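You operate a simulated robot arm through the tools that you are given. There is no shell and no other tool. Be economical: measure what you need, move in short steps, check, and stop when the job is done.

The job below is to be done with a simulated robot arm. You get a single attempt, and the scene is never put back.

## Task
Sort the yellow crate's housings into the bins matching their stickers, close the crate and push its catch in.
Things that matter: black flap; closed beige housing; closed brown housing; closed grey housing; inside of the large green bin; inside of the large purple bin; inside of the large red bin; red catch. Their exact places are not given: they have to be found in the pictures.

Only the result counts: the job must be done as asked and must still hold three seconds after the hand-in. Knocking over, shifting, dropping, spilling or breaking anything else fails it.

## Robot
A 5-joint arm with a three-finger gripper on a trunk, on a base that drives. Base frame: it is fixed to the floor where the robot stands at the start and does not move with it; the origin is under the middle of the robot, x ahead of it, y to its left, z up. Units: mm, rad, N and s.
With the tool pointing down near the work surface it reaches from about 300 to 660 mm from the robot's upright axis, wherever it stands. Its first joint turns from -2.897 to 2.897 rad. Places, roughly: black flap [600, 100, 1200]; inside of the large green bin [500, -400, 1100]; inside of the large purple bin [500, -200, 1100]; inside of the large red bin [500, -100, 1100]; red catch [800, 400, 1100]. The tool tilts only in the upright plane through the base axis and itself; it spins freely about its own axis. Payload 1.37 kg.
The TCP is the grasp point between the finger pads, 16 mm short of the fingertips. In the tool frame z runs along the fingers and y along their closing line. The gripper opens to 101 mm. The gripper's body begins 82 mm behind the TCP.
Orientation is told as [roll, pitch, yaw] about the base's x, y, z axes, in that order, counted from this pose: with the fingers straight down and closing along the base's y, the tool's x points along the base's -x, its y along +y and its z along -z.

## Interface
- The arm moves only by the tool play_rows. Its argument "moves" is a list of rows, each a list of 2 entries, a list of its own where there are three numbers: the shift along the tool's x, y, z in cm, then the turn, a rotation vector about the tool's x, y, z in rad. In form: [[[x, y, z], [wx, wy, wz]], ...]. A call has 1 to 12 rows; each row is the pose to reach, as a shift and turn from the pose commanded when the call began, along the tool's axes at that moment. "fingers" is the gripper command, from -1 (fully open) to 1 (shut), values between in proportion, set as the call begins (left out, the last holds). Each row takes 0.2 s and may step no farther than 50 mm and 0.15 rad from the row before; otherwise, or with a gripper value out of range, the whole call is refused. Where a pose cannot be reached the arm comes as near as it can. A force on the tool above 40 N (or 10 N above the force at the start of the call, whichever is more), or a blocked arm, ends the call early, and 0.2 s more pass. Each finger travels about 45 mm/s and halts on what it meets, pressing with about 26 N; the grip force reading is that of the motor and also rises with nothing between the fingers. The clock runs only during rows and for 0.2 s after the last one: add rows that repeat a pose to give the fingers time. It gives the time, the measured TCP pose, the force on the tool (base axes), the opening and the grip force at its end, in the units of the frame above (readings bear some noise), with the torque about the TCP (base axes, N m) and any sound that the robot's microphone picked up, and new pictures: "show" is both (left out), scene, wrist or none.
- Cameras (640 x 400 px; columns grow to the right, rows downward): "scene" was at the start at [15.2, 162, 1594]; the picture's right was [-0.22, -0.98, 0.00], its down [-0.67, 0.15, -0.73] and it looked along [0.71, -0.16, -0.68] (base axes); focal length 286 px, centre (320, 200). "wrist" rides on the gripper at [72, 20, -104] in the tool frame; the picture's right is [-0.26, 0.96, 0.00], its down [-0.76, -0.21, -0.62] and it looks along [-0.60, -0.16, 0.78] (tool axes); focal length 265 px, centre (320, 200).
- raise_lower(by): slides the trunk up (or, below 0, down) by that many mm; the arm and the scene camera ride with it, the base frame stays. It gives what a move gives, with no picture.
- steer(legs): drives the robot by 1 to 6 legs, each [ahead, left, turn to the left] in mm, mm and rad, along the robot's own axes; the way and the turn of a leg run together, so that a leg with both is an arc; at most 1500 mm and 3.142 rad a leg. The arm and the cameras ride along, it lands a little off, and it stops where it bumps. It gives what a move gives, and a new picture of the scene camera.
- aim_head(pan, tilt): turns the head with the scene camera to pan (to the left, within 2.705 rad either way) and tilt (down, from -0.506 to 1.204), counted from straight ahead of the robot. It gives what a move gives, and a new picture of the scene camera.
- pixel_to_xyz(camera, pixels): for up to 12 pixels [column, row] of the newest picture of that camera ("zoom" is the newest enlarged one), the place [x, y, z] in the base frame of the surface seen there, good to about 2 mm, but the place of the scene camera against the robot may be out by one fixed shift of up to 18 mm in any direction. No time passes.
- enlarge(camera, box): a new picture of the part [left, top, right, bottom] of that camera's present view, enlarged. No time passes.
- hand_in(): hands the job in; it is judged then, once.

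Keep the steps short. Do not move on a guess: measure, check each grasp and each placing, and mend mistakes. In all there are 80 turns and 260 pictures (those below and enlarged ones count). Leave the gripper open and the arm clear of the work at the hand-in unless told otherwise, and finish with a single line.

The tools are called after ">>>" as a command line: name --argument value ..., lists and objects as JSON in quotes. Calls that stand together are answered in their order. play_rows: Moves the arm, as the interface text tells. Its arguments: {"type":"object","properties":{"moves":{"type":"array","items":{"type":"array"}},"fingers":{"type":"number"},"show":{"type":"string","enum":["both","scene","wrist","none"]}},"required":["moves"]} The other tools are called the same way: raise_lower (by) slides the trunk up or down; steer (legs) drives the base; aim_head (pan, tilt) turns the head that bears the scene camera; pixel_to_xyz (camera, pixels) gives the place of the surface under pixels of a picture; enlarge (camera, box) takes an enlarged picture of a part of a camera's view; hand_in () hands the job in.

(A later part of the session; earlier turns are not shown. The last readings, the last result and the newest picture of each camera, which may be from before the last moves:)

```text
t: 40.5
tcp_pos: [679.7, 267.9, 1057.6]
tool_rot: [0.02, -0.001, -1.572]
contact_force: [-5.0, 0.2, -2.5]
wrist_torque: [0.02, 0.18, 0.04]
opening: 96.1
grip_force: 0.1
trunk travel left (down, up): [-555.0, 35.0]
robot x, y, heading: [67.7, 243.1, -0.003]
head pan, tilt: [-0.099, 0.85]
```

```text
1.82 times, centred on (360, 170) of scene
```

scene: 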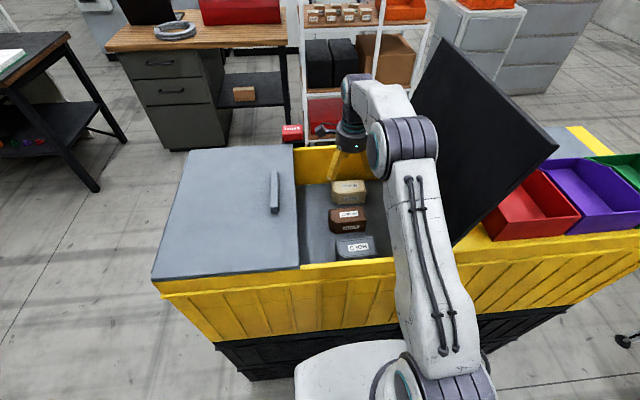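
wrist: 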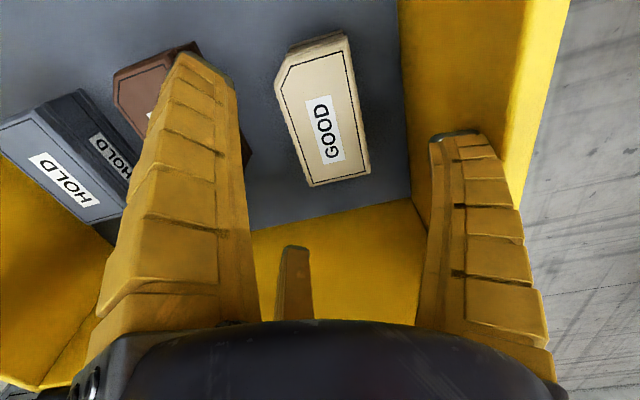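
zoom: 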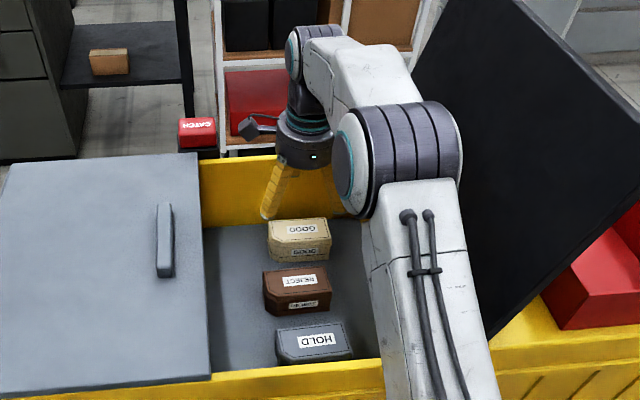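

The left finger's apparent place is odd. I measure more finger points to understand the finger geometry.

>>> pixel_to_xyz --camera "wrist" --pixels '[[120, 310], [160, 200], [215, 200], [240, 310], [225, 120], [293, 252], [293, 310], [430, 310], [440, 200], [500, 310], [480, 200], [320, 360]]'

>>> enlarge --camera "scene" --box '[300, 70, 400, 200]'

```text
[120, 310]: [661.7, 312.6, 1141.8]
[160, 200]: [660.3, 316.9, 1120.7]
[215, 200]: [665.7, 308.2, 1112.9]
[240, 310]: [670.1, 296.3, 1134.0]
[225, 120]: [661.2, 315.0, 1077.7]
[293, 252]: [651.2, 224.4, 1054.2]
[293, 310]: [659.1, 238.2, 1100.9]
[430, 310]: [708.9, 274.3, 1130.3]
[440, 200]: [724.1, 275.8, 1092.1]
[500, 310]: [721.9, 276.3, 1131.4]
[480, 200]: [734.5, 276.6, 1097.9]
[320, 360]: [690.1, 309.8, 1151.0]
```

```text
3.08 times, centred on (350, 135) of scene
```

zoom: 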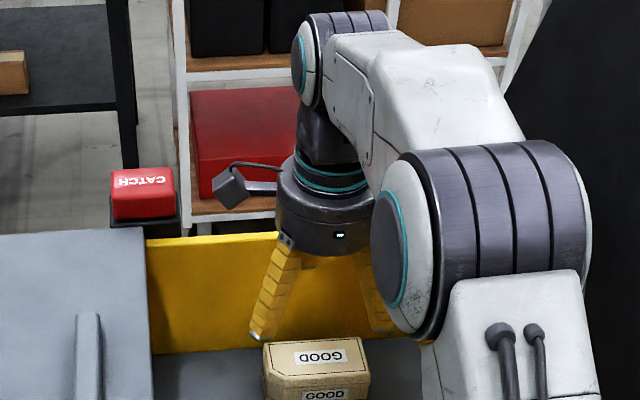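

The pictures and contact point show three centric fingers: one at tool +y and a pair at tool −y, x≈±50. The middle finger hit the housing's corner. I retreat in x by 18 mm and re-measure beige.

>>> play_rows --moves '[[[0, -0.9, -0.5], [0, 0, 0]], [[0, -1.8, -1], [0, -0.02, 0]], [[0, -1.8, -1], [0, -0.02, 0]]]' --fingers -1 --show "wrist"

>>> enlarge --camera "wrist" --box '[220, 0, 460, 150]'

```text
t: 41.3
tcp_pos: [663.0, 271.0, 1067.5]
tool_rot: [0.019, 0.002, -1.572]
contact_force: [0.6, 0.2, 1.0]
wrist_torque: [0.04, 0.03, 0.01]
opening: 100.8
grip_force: 0.1
trunk travel left (down, up): [-555.0, 35.0]
robot x, y, heading: [64.7, 243.2, 0.0]
head pan, tilt: [-0.099, 0.85]
```

wrist: 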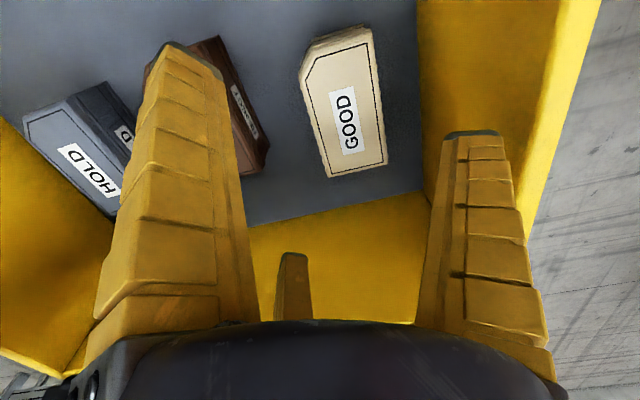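

```text
2.67 times, centred on (340, 75) of wrist
```

zoom: 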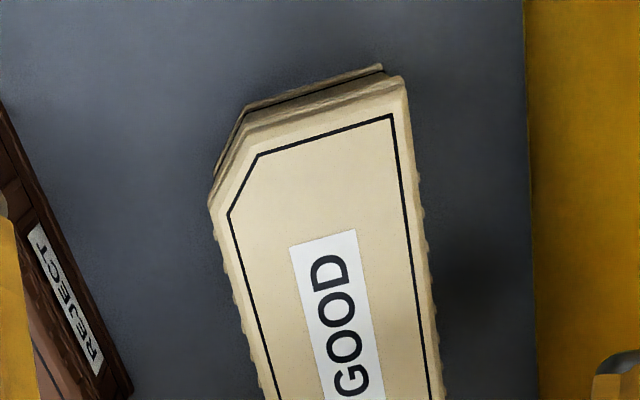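

>>> pixel_to_xyz --camera "wrist" --pixels '[[330, 172], [384, 162], [370, 36], [301, 80], [315, 130], [378, 100], [320, 52], [340, 105]]'

>>> pixel_to_xyz --camera "wrist" --pixels '[[157, 55], [195, 50], [215, 75], [448, 138], [490, 135], [292, 256], [262, 160], [218, 45]]'

```text
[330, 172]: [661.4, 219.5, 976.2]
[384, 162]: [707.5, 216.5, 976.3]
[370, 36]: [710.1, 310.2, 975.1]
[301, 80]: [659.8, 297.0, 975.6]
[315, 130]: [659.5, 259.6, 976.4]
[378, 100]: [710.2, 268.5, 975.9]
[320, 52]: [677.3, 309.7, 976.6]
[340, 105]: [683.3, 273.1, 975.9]
```

```text
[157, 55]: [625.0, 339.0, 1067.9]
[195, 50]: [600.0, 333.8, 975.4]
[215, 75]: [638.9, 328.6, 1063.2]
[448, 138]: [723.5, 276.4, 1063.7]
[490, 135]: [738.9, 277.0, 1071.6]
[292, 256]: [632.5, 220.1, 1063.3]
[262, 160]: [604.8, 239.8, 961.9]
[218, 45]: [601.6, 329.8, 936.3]
```

Beige is now centred at (685,264), tops 976. Fingers: single at tool y≈+60, pair at (±55,−28). I place TCP at (667,264) so the box lies between, and descend.

>>> play_rows --moves '[[[-0.7, 0.4, 0], [0, 0, 0]], [[-0.7, 0.4, 4], [0, 0, 0]], [[-0.7, 0.4, 7], [0, 0, 0]]]' --fingers -0.93 --show "wrist"

```text
t: 42.1
tcp_pos: [666.6, 258.5, 996.5]
tool_rot: [0.02, -0.001, -1.571]
contact_force: [0.5, -0.1, -0.3]
wrist_torque: [-0.01, 0.02, 0.01]
opening: 97.8
grip_force: 0.2
trunk travel left (down, up): [-555.0, 35.0]
robot x, y, heading: [64.6, 243.6, 0.004]
head pan, tilt: [-0.099, 0.85]
```

wrist: 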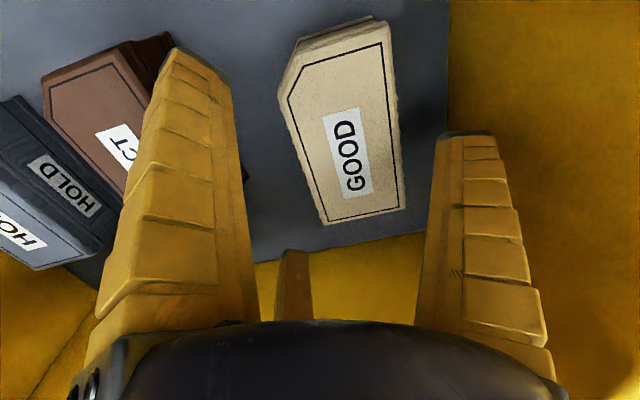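

Clear around the box. Small y correction and down to z≈957.

>>> play_rows --moves '[[[0.5, 0, 1.5], [0, 0, 0]], [[0.6, 0, 3], [0, 0, 0]], [[0.6, 0, 3.9], [0, 0, 0]]]' --show "wrist"

```text
t: 42.9
tcp_pos: [666.8, 267.9, 959.0]
tool_rot: [0.017, 0.0, -1.572]
contact_force: [-0.1, 0.2, 0.0]
wrist_torque: [-0.04, 0.0, -0.02]
opening: 97.7
grip_force: 0.2
trunk travel left (down, up): [-555.0, 35.0]
robot x, y, heading: [63.8, 246.2, -0.002]
head pan, tilt: [-0.099, 0.85]
```

wrist: 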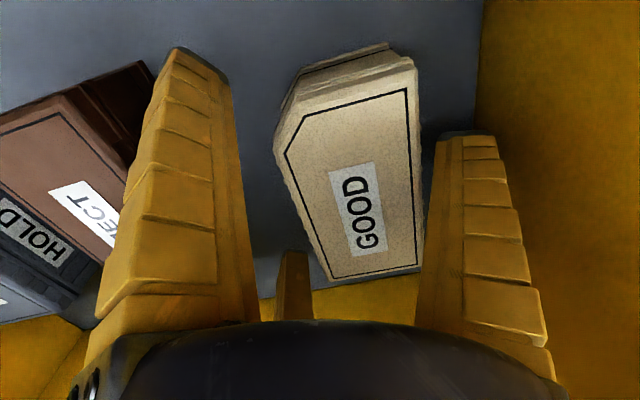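

No contact at z=959. Close the fingers.

>>> play_rows --moves '[[[0, 0, 0], [0, 0, 0]], [[0, 0, 0], [0, 0, 0]], [[0, 0, 0], [0, 0, 0]], [[0, 0, 0], [0, 0, 0]], [[0, 0, 0], [0, 0, 0]]]' --fingers 1 --show "wrist"

```text
t: 44.1
tcp_pos: [667.7, 267.7, 959.9]
tool_rot: [0.02, -0.001, -1.571]
contact_force: [0.8, 0.4, 0.0]
wrist_torque: [0.07, -0.04, 0.02]
opening: 72.9
grip_force: 26.3
trunk travel left (down, up): [-555.0, 35.0]
robot x, y, heading: [66.1, 245.1, -0.0]
head pan, tilt: [-0.099, 0.85]
```

wrist: 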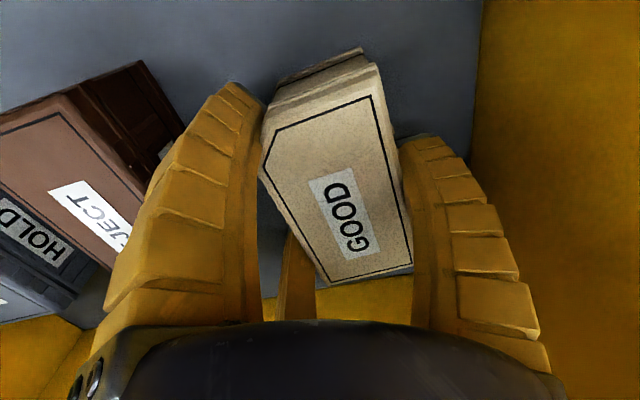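

Grip holds at opening 72.9 mm, as expected for three fingers on the 50 mm box. Lift.

>>> play_rows --moves '[[[0, 0, -2], [0, 0, 0]], [[0, 0, -6], [0, 0, 0]], [[0, -0.5, -10.5], [0, 0, 0]], [[0, -1, -15], [0, 0, 0]], [[0, -2, -19.5], [0, 0, 0]], [[0, -3, -23], [0, 0, 0]]]'

```text
t: 45.5
tcp_pos: [631.7, 272.8, 1188.7]
tool_rot: [0.017, 0.002, -1.571]
contact_force: [-0.7, 0.3, -1.5]
wrist_torque: [0.01, 0.02, -0.01]
opening: 73.2
grip_force: 26.0
trunk travel left (down, up): [-555.0, 35.0]
robot x, y, heading: [65.0, 243.7, -0.004]
head pan, tilt: [-0.099, 0.85]
```

scene: 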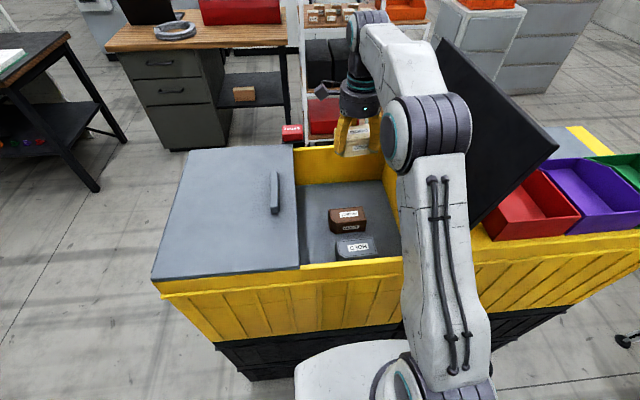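
wrist: 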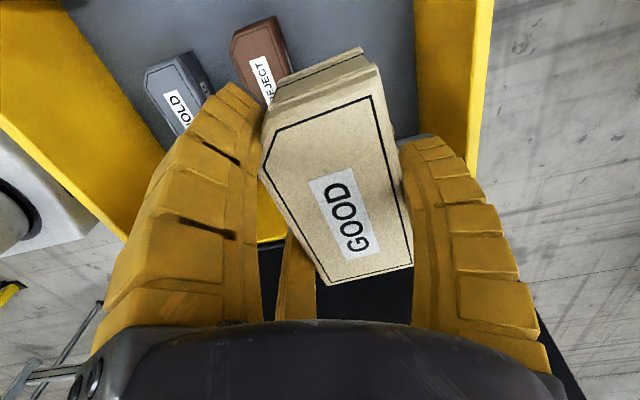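

Held firmly. Retract the arm, raise the trunk, back off, and drive right to face the green bin.

>>> raise_lower --by 34

>>> play_rows --moves '[[[0, -4.5, -0.5], [0, 0, 0]], [[-0.5, -9, -1], [0, 0, 0]], [[-1, -13.5, -1.5], [0, 0, 0]], [[-1.5, -18, -2], [0, 0, 0]], [[-1.5, -22.5, -2], [0, 0, 0]], [[-1.5, -26, -2], [0, 0, 0]]]' --show "none"

>>> steer --legs '[[-120, 0, 0], [0, -625, 0]]'

>>> aim_head --pan -0.1 --tilt 0.8

```text
t: 46.3
tcp_pos: [631.6, 273.4, 1222.6]
tool_rot: [0.018, 0.002, -1.571]
contact_force: [-0.7, -0.3, -0.6]
wrist_torque: [0.02, 0.01, -0.04]
opening: 73.1
grip_force: 25.7
trunk travel left (down, up): [-589.0, 1.0]
robot x, y, heading: [68.8, 247.7, -0.003]
head pan, tilt: [-0.099, 0.85]
```

```text
t: 47.7
tcp_pos: [371.1, 257.3, 1238.8]
tool_rot: [0.02, 0.002, -1.572]
contact_force: [-0.1, -0.1, -2.4]
wrist_torque: [0.01, 0.0, -0.03]
opening: 73.0
grip_force: 26.0
trunk travel left (down, up): [-589.0, 1.0]
robot x, y, heading: [67.2, 246.3, -0.001]
head pan, tilt: [-0.099, 0.85]
```

```text
t: 52.1
tcp_pos: [250.0, -381.2, 1238.5]
tool_rot: [0.018, 0.001, -1.581]
contact_force: [0.3, -0.5, -1.9]
wrist_torque: [-0.02, 0.05, 0.01]
opening: 73.0
grip_force: 26.1
trunk travel left (down, up): [-589.0, 1.0]
robot x, y, heading: [-60.3, -391.9, -0.012]
head pan, tilt: [-0.099, 0.85]
```

scene: 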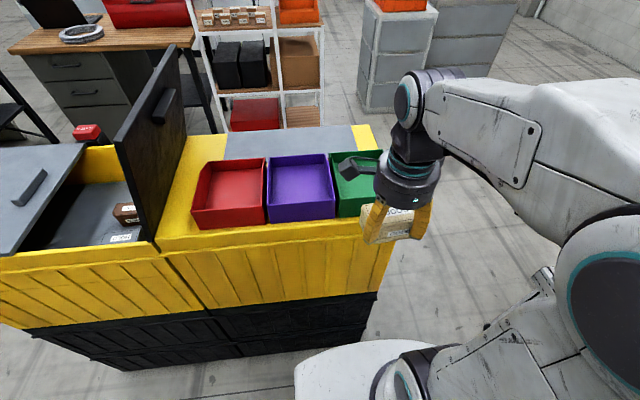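

```text
t: 52.7
tcp_pos: [249.7, -381.9, 1236.9]
tool_rot: [0.017, 0.0, -1.584]
contact_force: [0.1, -0.2, -1.6]
wrist_torque: [0.01, 0.02, 0.01]
opening: 72.9
grip_force: 26.0
trunk travel left (down, up): [-589.0, 1.0]
robot x, y, heading: [-58.4, -391.1, -0.009]
head pan, tilt: [-0.099, 0.799]
```

scene: 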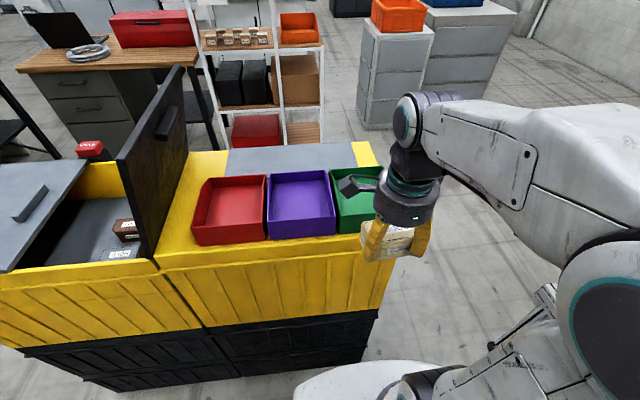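

Move over the green bin at z≈1238 (box bottom ≈1202, above the 1159 rim), then check with the wrist camera.

>>> play_rows --moves '[[[0, 4.5, 0], [0, 0, 0]], [[0, 9, 0], [0, 0, 0]], [[0, 13.5, 0], [0, 0, 0]], [[0, 18, 0], [0, 0, 0]], [[0, 22, 0], [0, 0, 0]], [[0, 23.3, 0], [0, 0, 0]]]'

```text
t: 54.1
tcp_pos: [480.3, -384.2, 1241.7]
tool_rot: [0.018, -0.002, -1.582]
contact_force: [0.6, 0.2, -1.9]
wrist_torque: [0.01, 0.0, -0.03]
opening: 72.8
grip_force: 26.1
trunk travel left (down, up): [-589.0, 1.0]
robot x, y, heading: [-59.5, -392.5, -0.014]
head pan, tilt: [-0.099, 0.799]
```

scene: 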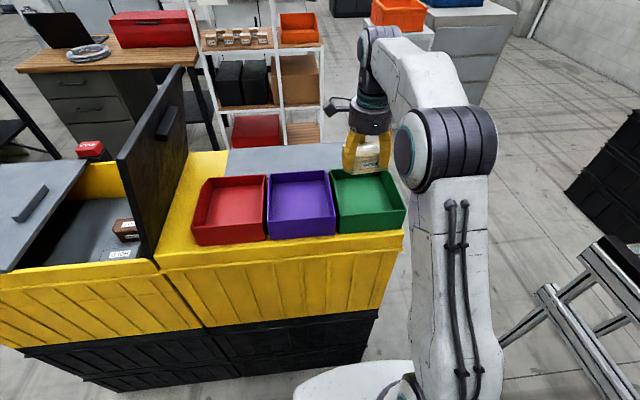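
wrist: 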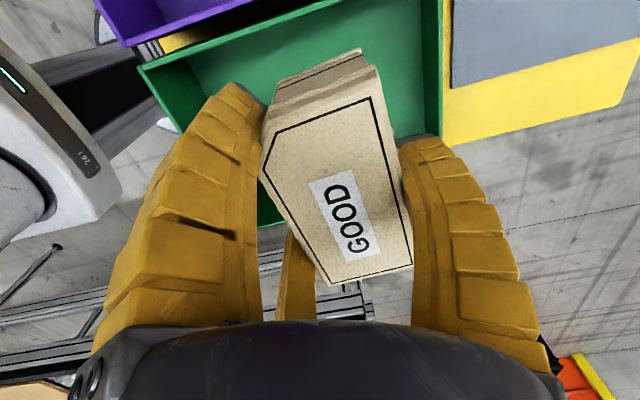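

>>> pixel_to_xyz --camera "wrist" --pixels '[[143, 67], [170, 120], [440, 5], [440, 80], [300, 25], [200, 70], [400, 60], [265, 215], [290, 70], [410, 265], [328, 285], [262, 180]]'

>>> pixel_to_xyz --camera "scene" --pixels '[[330, 170], [337, 208], [404, 208], [389, 171], [370, 195], [300, 195], [232, 200], [268, 208], [195, 216], [333, 212], [265, 180], [210, 178]]'

```text
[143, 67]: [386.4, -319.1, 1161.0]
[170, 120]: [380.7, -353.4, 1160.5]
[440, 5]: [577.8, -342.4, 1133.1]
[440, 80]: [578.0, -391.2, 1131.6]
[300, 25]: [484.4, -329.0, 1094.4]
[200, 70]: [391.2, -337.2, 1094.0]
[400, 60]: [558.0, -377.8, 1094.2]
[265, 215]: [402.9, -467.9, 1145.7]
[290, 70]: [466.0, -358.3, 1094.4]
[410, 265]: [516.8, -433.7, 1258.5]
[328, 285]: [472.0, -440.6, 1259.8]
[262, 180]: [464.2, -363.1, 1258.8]
```

```text
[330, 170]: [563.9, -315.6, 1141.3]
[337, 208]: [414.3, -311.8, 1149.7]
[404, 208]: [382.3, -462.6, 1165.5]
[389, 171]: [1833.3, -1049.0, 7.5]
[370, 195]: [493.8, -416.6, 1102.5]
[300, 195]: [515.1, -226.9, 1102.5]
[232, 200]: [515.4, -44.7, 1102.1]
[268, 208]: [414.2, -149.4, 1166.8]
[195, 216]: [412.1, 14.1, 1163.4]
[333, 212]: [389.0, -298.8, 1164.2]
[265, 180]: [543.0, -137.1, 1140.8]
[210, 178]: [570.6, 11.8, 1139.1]
```

Green bin: x 381–578, y −319…−470, floor 1094. Box bottom is ≈114 mm above the floor. Lower 11.2 cm with a 5 mm shift right.

>>> play_rows --moves '[[[-0.5, -0.3, 4], [0, 0, 0]], [[-0.5, -0.5, 8], [0, 0, 0]], [[-0.5, -0.5, 10], [0, 0, 0]], [[-0.5, -0.5, 11.1], [0, 0, 0]]]'

```text
t: 55.1
tcp_pos: [480.3, -389.7, 1131.5]
tool_rot: [0.018, 0.0, -1.582]
contact_force: [0.1, -0.7, -2.3]
wrist_torque: [0.01, 0.01, -0.01]
opening: 72.7
grip_force: 25.6
trunk travel left (down, up): [-589.0, 1.0]
robot x, y, heading: [-61.7, -392.3, -0.011]
head pan, tilt: [-0.099, 0.799]
```

scene: 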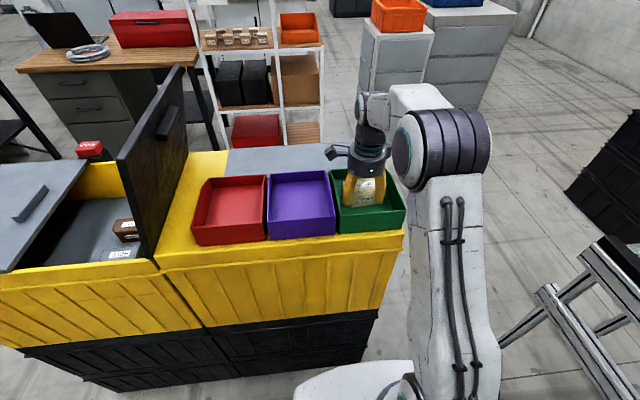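
wrist: 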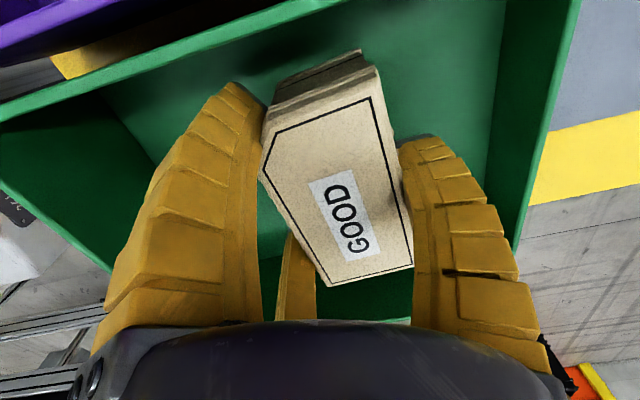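

Nearly on the floor. Down 2 mm more, open to ~88 mm, then rise.

>>> play_rows --moves '[[[0, 0, 0.25], [0, 0, 0]], [[0, 0, 0.25], [0, 0, 0]]]' --show "none"

>>> play_rows --moves '[[[0, 0, 0], [0, 0, 0]], [[0, 0, 0], [0, 0, 0]], [[0, 0, 0], [0, 0, 0]], [[0, 0, -1], [0, 0, 0]], [[0, 0, -5], [0, 0, 0]], [[0, 0, -9], [0, 0, 0]], [[0, 0, -11], [0, 0, 0]]]' --fingers -0.75

```text
t: 55.7
tcp_pos: [479.1, -388.0, 1128.9]
tool_rot: [0.022, 0.0, -1.581]
contact_force: [1.4, 0.8, 7.4]
wrist_torque: [-0.01, -0.14, -0.07]
opening: 72.7
grip_force: 26.2
trunk travel left (down, up): [-589.0, 1.0]
robot x, y, heading: [-59.6, -392.8, -0.014]
head pan, tilt: [-0.099, 0.799]
```

```text
t: 57.3
tcp_pos: [476.6, -389.3, 1238.6]
tool_rot: [0.016, 0.0, -1.584]
contact_force: [0.6, -0.3, 0.0]
wrist_torque: [-0.01, -0.04, -0.02]
opening: 89.7
grip_force: 1.3
trunk travel left (down, up): [-589.0, 1.0]
robot x, y, heading: [-58.0, -390.4, -0.015]
head pan, tilt: [-0.099, 0.799]
```

scene: 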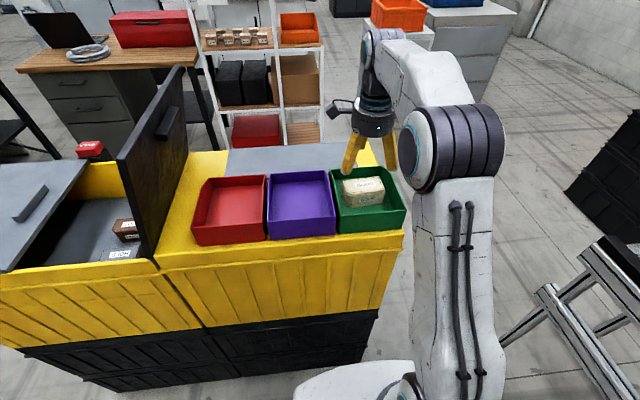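
wrist: 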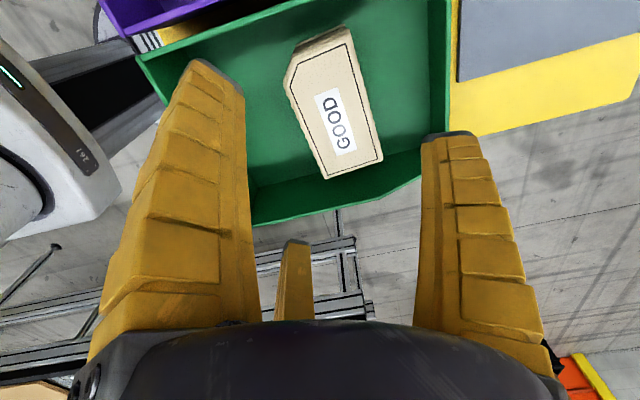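

Beige rests in the green bin. Retract, drive back to the crate (robot x≈0).

>>> play_rows --moves '[[[0, -4.5, 0], [0, 0, 0]], [[0, -9, 0], [0, 0, 0]], [[0, -13.5, 0], [0, 0, 0]], [[0, -18, 0], [0, 0, 0]]]' --fingers -1 --show "none"

>>> steer --legs '[[0, 640, 0.012], [60, 0, 0]]'

>>> play_rows --moves '[[[0, 4.5, 0], [0, 0, 0]], [[0, 9, 0], [0, 0, 0]], [[0, 13.5, 0], [0, 0, 0]], [[0, 18, 0], [0, 0, 0]], [[0, 20, 0], [0, 0, 0]]]'

```text
t: 58.3
tcp_pos: [297.5, -384.3, 1236.5]
tool_rot: [0.018, 0.003, -1.583]
contact_force: [-0.7, -0.3, -1.1]
wrist_torque: [0.0, -0.02, -0.01]
opening: 100.6
grip_force: 0.0
trunk travel left (down, up): [-589.0, 1.0]
robot x, y, heading: [-54.8, -392.9, -0.009]
head pan, tilt: [-0.099, 0.799]
```

```text
t: 62.5
tcp_pos: [353.0, 275.4, 1235.8]
tool_rot: [0.015, -0.001, -1.541]
contact_force: [0.4, 0.6, -0.2]
wrist_torque: [-0.03, 0.05, 0.01]
opening: 100.7
grip_force: 0.0
trunk travel left (down, up): [-589.0, 1.0]
robot x, y, heading: [-4.7, 255.2, 0.029]
head pan, tilt: [-0.099, 0.799]
```

scene: 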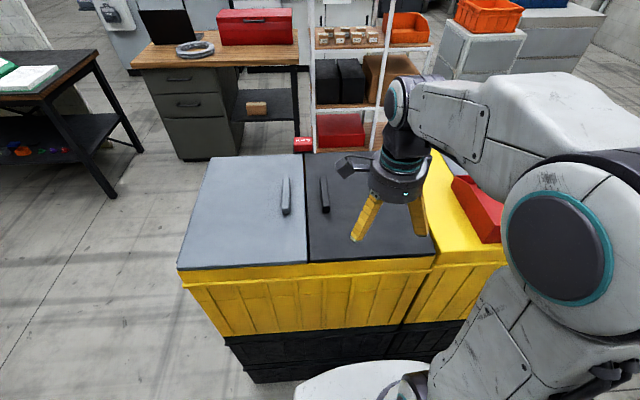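

```text
t: 63.7
tcp_pos: [550.7, 282.6, 1237.1]
tool_rot: [0.014, 0.002, -1.539]
contact_force: [1.2, 0.1, 0.5]
wrist_torque: [0.0, -0.02, -0.01]
opening: 100.6
grip_force: 0.2
trunk travel left (down, up): [-589.0, 1.0]
robot x, y, heading: [-6.4, 251.6, 0.032]
head pan, tilt: [-0.099, 0.799]
```

scene: 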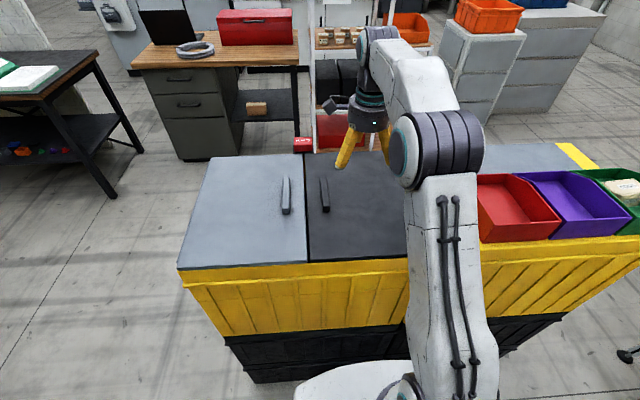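
wrist: 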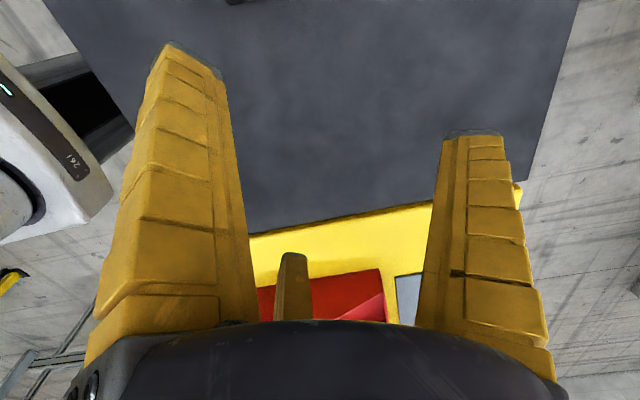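

The flap has fallen shut — my gripper brushed it while driving past. It must be reopened by its handle at (325,195). I measure handle and flap.

>>> enlarge --camera "scene" --box '[270, 130, 420, 270]'

>>> pixel_to_xyz --camera "scene" --pixels '[[322, 180], [327, 208], [324, 195], [324, 212], [318, 195], [340, 200], [312, 250], [305, 200], [300, 200], [380, 250], [285, 195], [303, 140]]'

```text
2.86 times, centred on (345, 200) of scene
```

zoom: 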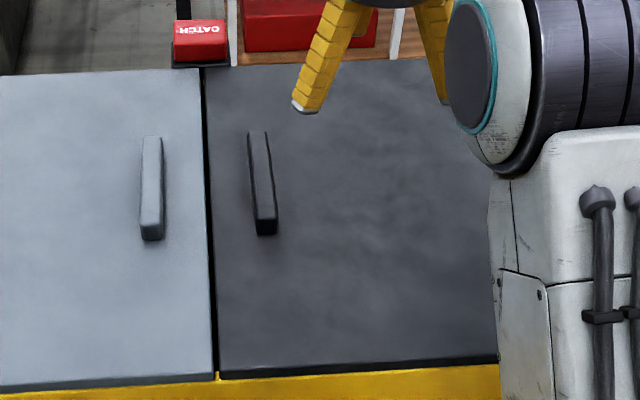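

```text
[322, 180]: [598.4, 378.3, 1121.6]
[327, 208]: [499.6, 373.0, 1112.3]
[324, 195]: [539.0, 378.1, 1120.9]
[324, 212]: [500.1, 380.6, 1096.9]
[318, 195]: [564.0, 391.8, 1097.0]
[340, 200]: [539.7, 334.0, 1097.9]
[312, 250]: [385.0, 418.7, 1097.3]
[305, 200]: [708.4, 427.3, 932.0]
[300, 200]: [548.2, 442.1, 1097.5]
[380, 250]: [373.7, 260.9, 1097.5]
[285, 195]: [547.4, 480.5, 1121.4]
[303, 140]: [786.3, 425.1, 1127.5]
```

The black flap must be reopened. I bring the tool to yaw 0 (closing across the handle) above the handle and look.

>>> play_rows --moves '[[[0.9, 0, 0], [0, 0, -0.15]], [[1.8, 0.1, 0], [0, 0, -0.3]], [[2.7, 0.2, 0], [0, 0, -0.45]], [[3.6, 0.3, 0], [0, 0, -0.6]], [[4.5, 0.4, 0], [0, 0, -0.75]], [[5.4, 0.5, 0], [0, 0, -0.9]], [[6.3, 0.6, 0], [0, 0, -1.05]], [[7.2, 0.7, 0], [0, 0, -1.2]], [[8.1, 0.8, 0], [0, 0, -1.35]], [[9, 0.8, 0], [0, 0, -1.5]], [[9, 0.8, 0], [0, 0, -1.54]]]'

```text
t: 66.1
tcp_pos: [556.3, 372.8, 1239.0]
tool_rot: [0.005, -0.018, 0.002]
contact_force: [-0.4, 0.3, 0.3]
wrist_torque: [-0.01, -0.02, 0.02]
opening: 100.8
grip_force: 0.1
trunk travel left (down, up): [-589.0, 1.0]
robot x, y, heading: [-3.9, 256.2, 0.03]
head pan, tilt: [-0.099, 0.799]
```

scene: 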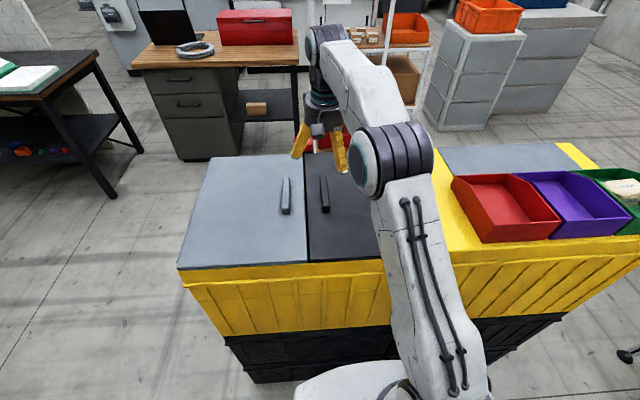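
wrist: 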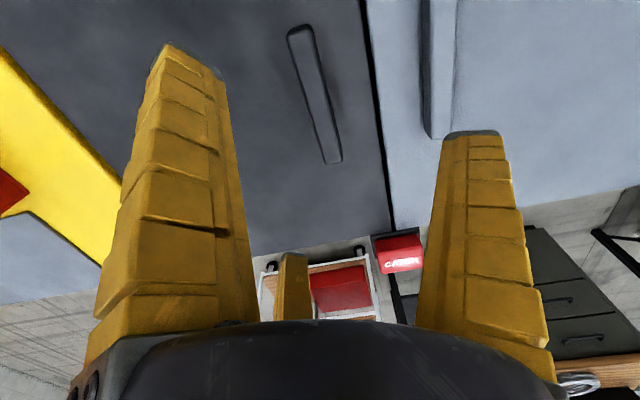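

>>> enlarge --camera "wrist" --box '[260, 0, 440, 280]'

>>> pixel_to_xyz --camera "wrist" --pixels '[[294, 38], [309, 30], [323, 156], [338, 152], [315, 95], [312, 120], [325, 90], [375, 100], [383, 100], [380, 160], [350, 100], [369, 40]]'

>>> pixel_to_xyz --camera "wrist" --pixels '[[386, 225], [398, 225], [392, 230], [400, 255], [376, 240], [422, 240], [400, 238], [390, 285], [240, 250], [120, 180], [300, 180]]'

```text
1.43 times, centred on (350, 140) of wrist
```

zoom: 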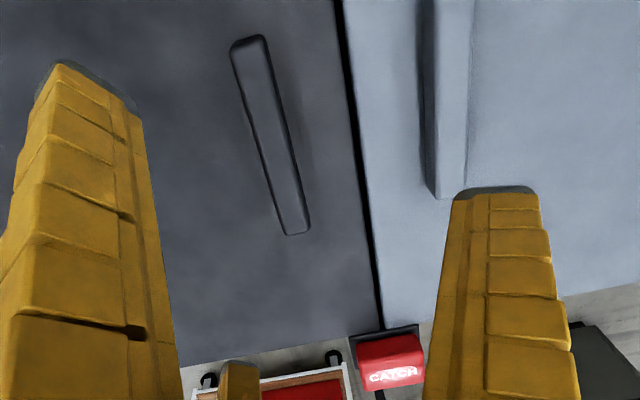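

```text
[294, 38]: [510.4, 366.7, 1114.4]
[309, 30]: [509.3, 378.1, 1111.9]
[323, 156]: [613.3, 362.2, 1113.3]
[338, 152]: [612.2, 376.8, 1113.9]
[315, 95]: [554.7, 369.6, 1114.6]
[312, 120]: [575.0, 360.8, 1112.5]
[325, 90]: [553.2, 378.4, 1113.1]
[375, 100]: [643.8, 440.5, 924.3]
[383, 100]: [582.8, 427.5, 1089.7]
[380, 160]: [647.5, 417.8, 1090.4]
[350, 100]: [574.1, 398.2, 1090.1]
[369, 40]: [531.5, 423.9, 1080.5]
```

```text
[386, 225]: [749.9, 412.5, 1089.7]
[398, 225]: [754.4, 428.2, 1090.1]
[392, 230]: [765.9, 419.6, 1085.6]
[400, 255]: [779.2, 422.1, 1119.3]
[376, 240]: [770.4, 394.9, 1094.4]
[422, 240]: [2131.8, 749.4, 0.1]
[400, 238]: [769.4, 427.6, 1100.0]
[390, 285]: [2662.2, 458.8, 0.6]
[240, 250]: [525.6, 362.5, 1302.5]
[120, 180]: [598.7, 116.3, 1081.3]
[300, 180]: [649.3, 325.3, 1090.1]
```

Handle: x 509–614, y≈361–378, top 1114, 24 mm tall. Hinge near y≈117. I descend with fingers half-open around the bar.

>>> play_rows --moves '[[[0, -0.3, 4], [0, 0, 0]], [[0, -0.3, 8], [0, 0, 0]], [[0, -0.3, 10], [0, 0, 0]], [[0, -0.3, 12], [0, 0, 0]]]' --fingers 0.2 --show "wrist"

>>> play_rows --moves '[[[0, 0, 0], [0, 0, 0]], [[0, 0, 0], [0, 0, 0]], [[0, 0, 0], [0, 0, 0]], [[0, 0, 0], [0, 0, 0]]]' --fingers 1

```text
t: 67.1
tcp_pos: [560.9, 368.5, 1123.2]
tool_rot: [0.007, -0.019, -0.002]
contact_force: [-0.2, -4.9, 6.2]
wrist_torque: [-0.11, 0.22, 0.1]
opening: 46.3
grip_force: 3.8
trunk travel left (down, up): [-589.0, 1.0]
robot x, y, heading: [-1.1, 253.2, 0.029]
head pan, tilt: [-0.099, 0.799]
```

wrist: 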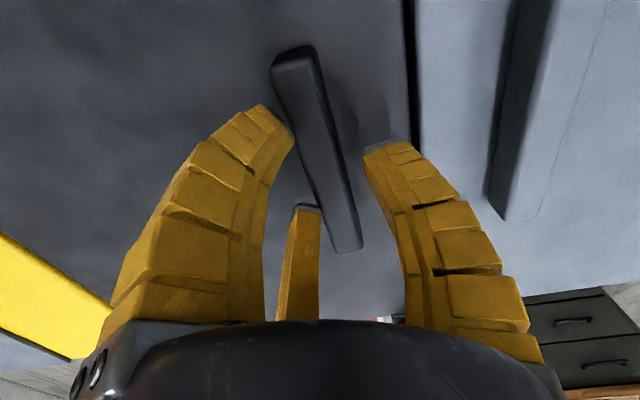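

```text
t: 68.1
tcp_pos: [560.2, 364.8, 1122.4]
tool_rot: [0.008, -0.015, -0.003]
contact_force: [-7.9, -24.4, -3.1]
wrist_torque: [-0.07, 0.08, 0.24]
opening: 27.1
grip_force: 28.2
trunk travel left (down, up): [-589.0, 1.0]
robot x, y, heading: [-1.4, 253.6, 0.028]
head pan, tilt: [-0.099, 0.799]
```

scene: 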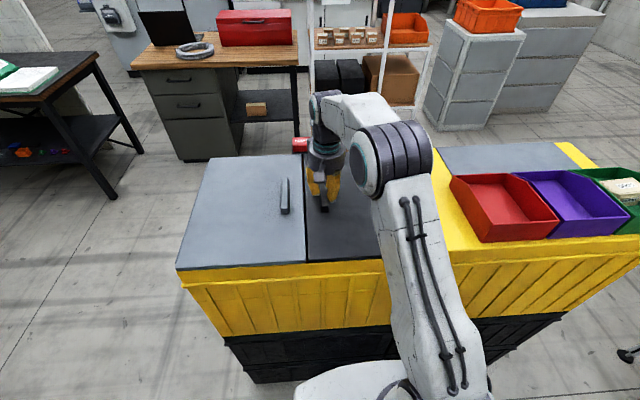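
wrist: 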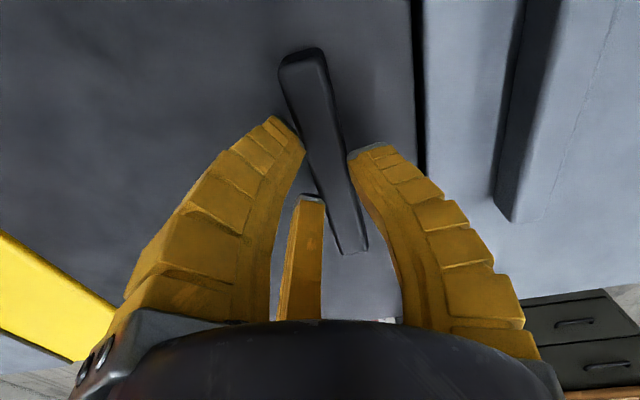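

Gripped on the bar (opening 27, 28 N). Lift along the hinge arc to about 20° and observe.

>>> play_rows --moves '[[[0, -0.3, 0], [0, 0, 0]], [[0, -0.4, -2.2], [0, 0, 0]], [[0, -0.7, -4.4], [0, 0, 0]], [[0, -1.2, -6.5], [0, 0, 0]], [[0, -1.8, -8.6], [0, 0, 0]]]'

```text
t: 69.3
tcp_pos: [555.6, 351.6, 1206.0]
tool_rot: [0.002, -0.018, -0.001]
contact_force: [0.9, -0.4, -0.2]
wrist_torque: [0.0, 0.01, 0.01]
opening: 0.1
grip_force: 27.9
trunk travel left (down, up): [-589.0, 1.0]
robot x, y, heading: [-5.5, 253.5, 0.024]
head pan, tilt: [-0.099, 0.799]
```

scene: 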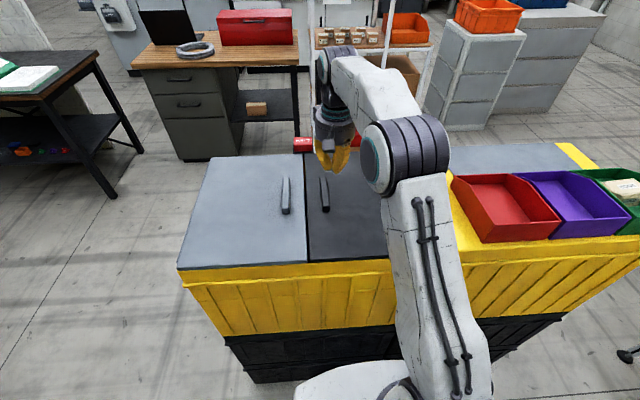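
wrist: 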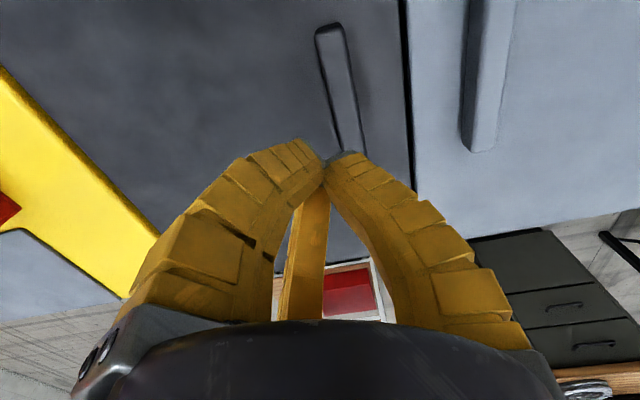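

It slipped off. I retry: centre better (y≈362), lower, and read the lifting force after a small lift.

>>> play_rows --moves '[[[0, 0.9, 0], [0, 0, 0]], [[0, 0.9, 0], [0, 0, 0]], [[0, 1.0, 4], [0, 0, 0]], [[0, 1.1, 7], [0, 0, 0]], [[0, 1.1, 8.8], [0, 0, 0]]]' --fingers 0.3 --show "none"

>>> play_rows --moves '[[[0, 0, 0], [0, 0, 0]], [[0, 0, 0], [0, 0, 0]], [[0, 0, 0], [0, 0, 0]], [[0, 0, 0], [0, 0, 0]]]' --fingers 1 --show "wrist"

>>> play_rows --moves '[[[0, 0, -0.5], [0, 0, 0]]]' --show "wrist"

```text
t: 70.5
tcp_pos: [559.2, 360.9, 1118.2]
tool_rot: [0.001, -0.016, 0.001]
contact_force: [1.0, 0.6, -0.6]
wrist_torque: [0.03, 0.03, 0.01]
opening: 40.2
grip_force: 3.1
trunk travel left (down, up): [-589.0, 1.0]
robot x, y, heading: [-3.2, 252.9, 0.03]
head pan, tilt: [-0.099, 0.799]
```

```text
t: 71.5
tcp_pos: [558.5, 364.5, 1118.0]
tool_rot: [0.004, -0.02, 0.002]
contact_force: [0.3, 16.4, 4.6]
wrist_torque: [0.29, 0.09, -0.05]
opening: 26.0
grip_force: 27.8
trunk travel left (down, up): [-589.0, 1.0]
robot x, y, heading: [-3.5, 253.7, 0.031]
head pan, tilt: [-0.099, 0.799]
```

wrist: 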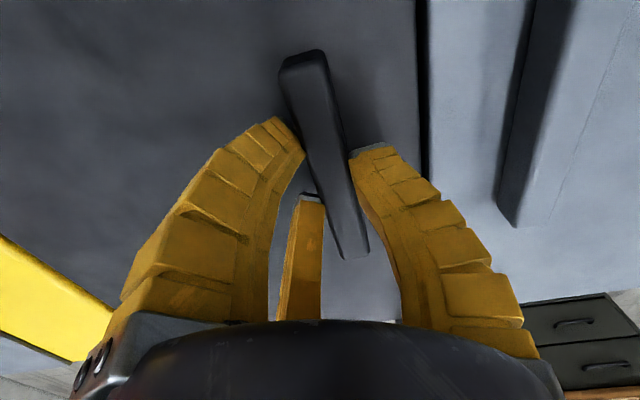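

```text
t: 71.9
tcp_pos: [557.6, 363.4, 1122.2]
tool_rot: [0.001, -0.016, 0.001]
contact_force: [0.6, 16.2, -0.5]
wrist_torque: [0.27, 0.25, -0.02]
opening: 24.8
grip_force: 28.1
trunk travel left (down, up): [-589.0, 1.0]
robot x, y, heading: [-1.8, 253.0, 0.032]
head pan, tilt: [-0.099, 0.799]
```

wrist: 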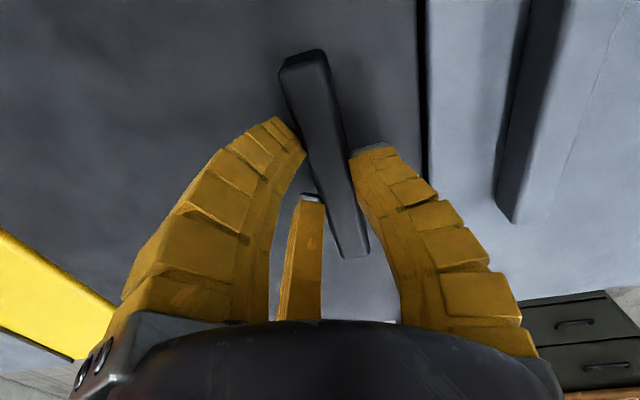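

Still gripped. Lift another 15 mm slowly and read the force.

>>> play_rows --moves '[[[0, 0.2, -0.3], [0, 0, 0]], [[0, 0.2, -0.6], [0, 0, 0]], [[0, 0.2, -0.9], [0, 0, 0]], [[0, 0.2, -1.2], [0, 0, 0]], [[0, 0.2, -1.5], [0, 0, 0]]]'

```text
t: 73.1
tcp_pos: [558.7, 360.9, 1137.8]
tool_rot: [0.004, -0.014, -0.003]
contact_force: [-6.3, -7.9, -4.5]
wrist_torque: [0.23, 0.05, 0.12]
opening: 25.7
grip_force: 27.5
trunk travel left (down, up): [-589.0, 1.0]
robot x, y, heading: [-0.7, 256.2, 0.033]
head pan, tilt: [-0.099, 0.799]
```

scene: 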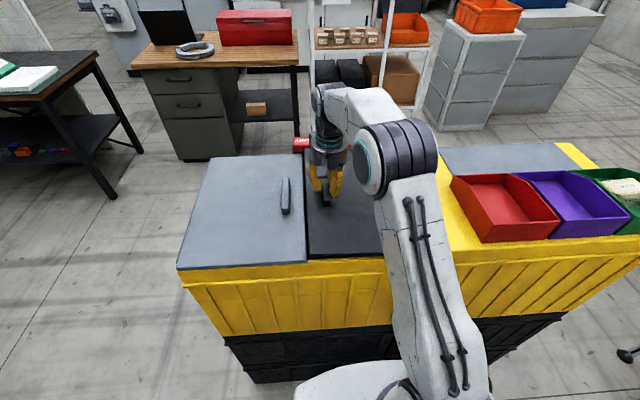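
wrist: 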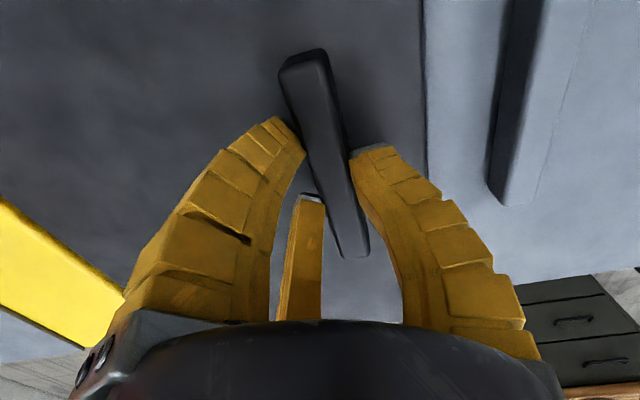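

The flap lifts (only ≈5 N), so opening is possible, but a vertical tool can't follow the whole arc. I lower it again and release, then re-stand further right, from where the tool can tilt along with the flap.

>>> play_rows --moves '[[[0, 0, 0.7], [0, 0, 0]], [[0, 0, 1.4], [0, 0, 0]], [[0, 0, 1.8], [0, 0, 0]]]' --show "none"

>>> play_rows --moves '[[[0, 0, 0], [0, 0, 0]], [[0, 0, 0], [0, 0, 0]], [[0, 0, -2], [0, 0, 0]], [[0, 0, -6], [0, 0, 0]], [[0, 0, -10], [0, 0, 0]], [[4, 0, -12], [0, 0, 0]], [[8.5, 0, -12], [0, 0, 0]], [[13, 0, -12], [0, 0, 0]], [[16, 0, -12], [0, 0, 0]]]' --fingers 0.0 --show "none"

>>> steer --legs '[[0, -300, -0.03], [70, 0, 0]]'

```text
t: 73.9
tcp_pos: [557.9, 363.7, 1120.5]
tool_rot: [0.003, -0.018, 0.0]
contact_force: [-9.5, -2.1, -2.2]
wrist_torque: [-0.03, 0.23, 0.04]
opening: 24.0
grip_force: 28.4
trunk travel left (down, up): [-589.0, 1.0]
robot x, y, heading: [-4.9, 251.4, 0.031]
head pan, tilt: [-0.099, 0.799]
```

```text
t: 75.9
tcp_pos: [396.2, 365.2, 1234.6]
tool_rot: [0.006, -0.015, -0.002]
contact_force: [-0.5, -0.4, -0.7]
wrist_torque: [0.0, 0.01, 0.0]
opening: 54.5
grip_force: 2.6
trunk travel left (down, up): [-589.0, 1.0]
robot x, y, heading: [-1.8, 253.8, 0.033]
head pan, tilt: [-0.099, 0.799]
```

```text
t: 78.5
tcp_pos: [473.1, 50.3, 1234.6]
tool_rot: [0.007, -0.015, -0.027]
contact_force: [1.0, 0.3, -0.7]
wrist_torque: [-0.01, 0.06, 0.02]
opening: 54.6
grip_force: 2.5
trunk travel left (down, up): [-589.0, 1.0]
robot x, y, heading: [67.9, -48.8, 0.002]
head pan, tilt: [-0.099, 0.799]
```

scene: 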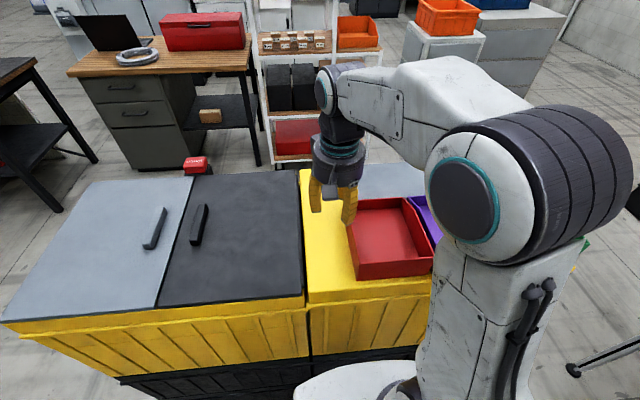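

Now at (68,−49). I move toward the handle with a 20° forward tilt (which leans the tool toward +y), stopping ~6 cm short along the tool axis.

>>> play_rows --moves '[[[-0.4, 4.4, 0], [-0.03, -0.04, -0.01]], [[-0.8, 8.8, 0], [-0.07, -0.07, -0.01]], [[-1.3, 13.2, 0], [-0.1, -0.11, -0.01]], [[-1.7, 17.6, 0], [-0.14, -0.15, -0.01]], [[-2.1, 22, 1.5], [-0.18, -0.19, -0.01]], [[-2.6, 26.2, 3], [-0.21, -0.22, 0]], [[-3, 29.5, 5], [-0.24, -0.257, 0]], [[-3, 30.1, 6], [-0.24, -0.257, 0]]]' --fingers 0.2

```text
t: 80.3
tcp_pos: [517.2, 342.9, 1176.2]
tool_rot: [0.272, -0.249, -0.055]
contact_force: [-0.7, 0.5, -0.5]
wrist_torque: [-0.03, -0.02, 0.0]
opening: 44.7
grip_force: 3.4
out of reach, approached as far as the arm can: row 6, 7, 8
trunk travel left (down, up): [-589.0, 1.0]
robot x, y, heading: [71.5, -49.1, -0.001]
head pan, tilt: [-0.099, 0.799]
```

scene: 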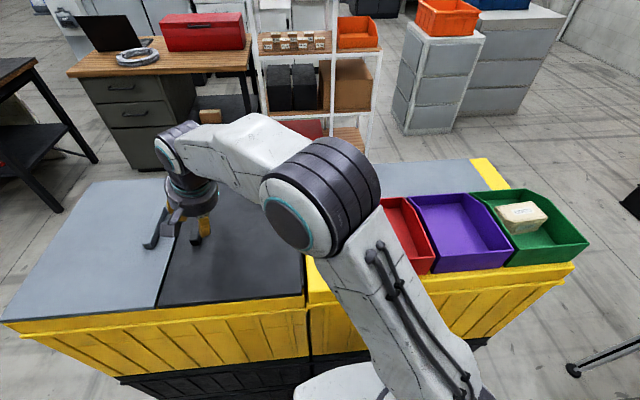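
wrist: 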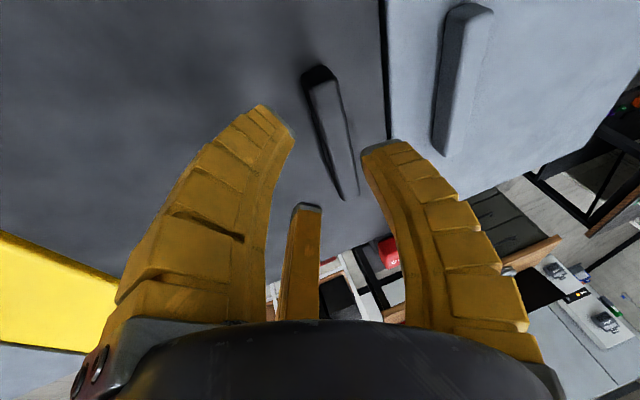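

Tilt achieved (tool z≈(.25,.26,−.93)). Now advance 60 mm along the tool axis around the bar.

>>> play_rows --moves '[[[0, 0.3, 2], [0, 0, 0]], [[0, 0.3, 4], [0, 0, 0]], [[0, 0.3, 5.2], [0, 0, 0]], [[0, 0.3, 6.1], [0, 0, 0]]]' --show "wrist"

```text
t: 81.3
tcp_pos: [542.9, 355.5, 1120.6]
tool_rot: [0.267, -0.253, -0.056]
contact_force: [1.0, -0.4, -1.1]
wrist_torque: [-0.01, -0.02, 0.04]
opening: 44.7
grip_force: 3.1
out of reach, approached as far as the arm can: row 1, 2, 3, 4
trunk travel left (down, up): [-589.0, 1.0]
robot x, y, heading: [68.6, -48.8, 0.001]
head pan, tilt: [-0.099, 0.799]
```

wrist: 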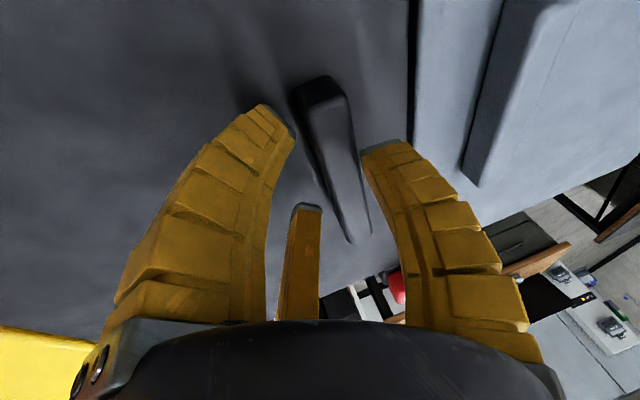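

The bar is between the fingers. Close and read the forces.

>>> play_rows --moves '[[[0, 0.3, 0.2], [0, 0, 0]], [[0, 0.3, 0.2], [0, 0, 0]], [[0, 0.3, 0.2], [0, 0, 0]], [[0, 0.3, 0.2], [0, 0, 0]]]' --fingers 1 --show "wrist"

```text
t: 82.3
tcp_pos: [540.4, 355.1, 1122.6]
tool_rot: [0.27, -0.253, -0.058]
contact_force: [-2.0, 1.3, 12.0]
wrist_torque: [0.13, 0.01, -0.14]
opening: 0.6
grip_force: 27.2
out of reach, approached as far as the arm can: row 1, 2
trunk travel left (down, up): [-589.0, 1.0]
robot x, y, heading: [65.2, -45.9, 0.005]
head pan, tilt: [-0.099, 0.799]
```

wrist: 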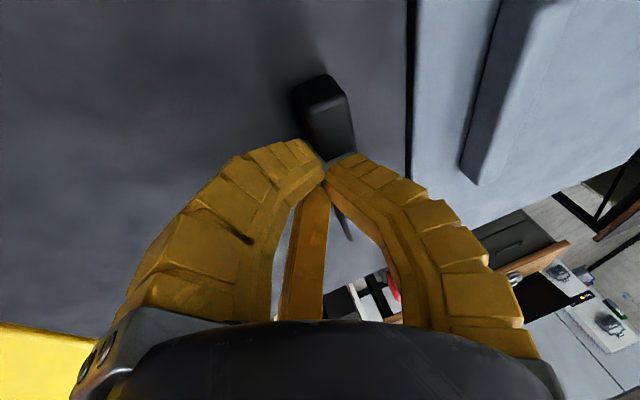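

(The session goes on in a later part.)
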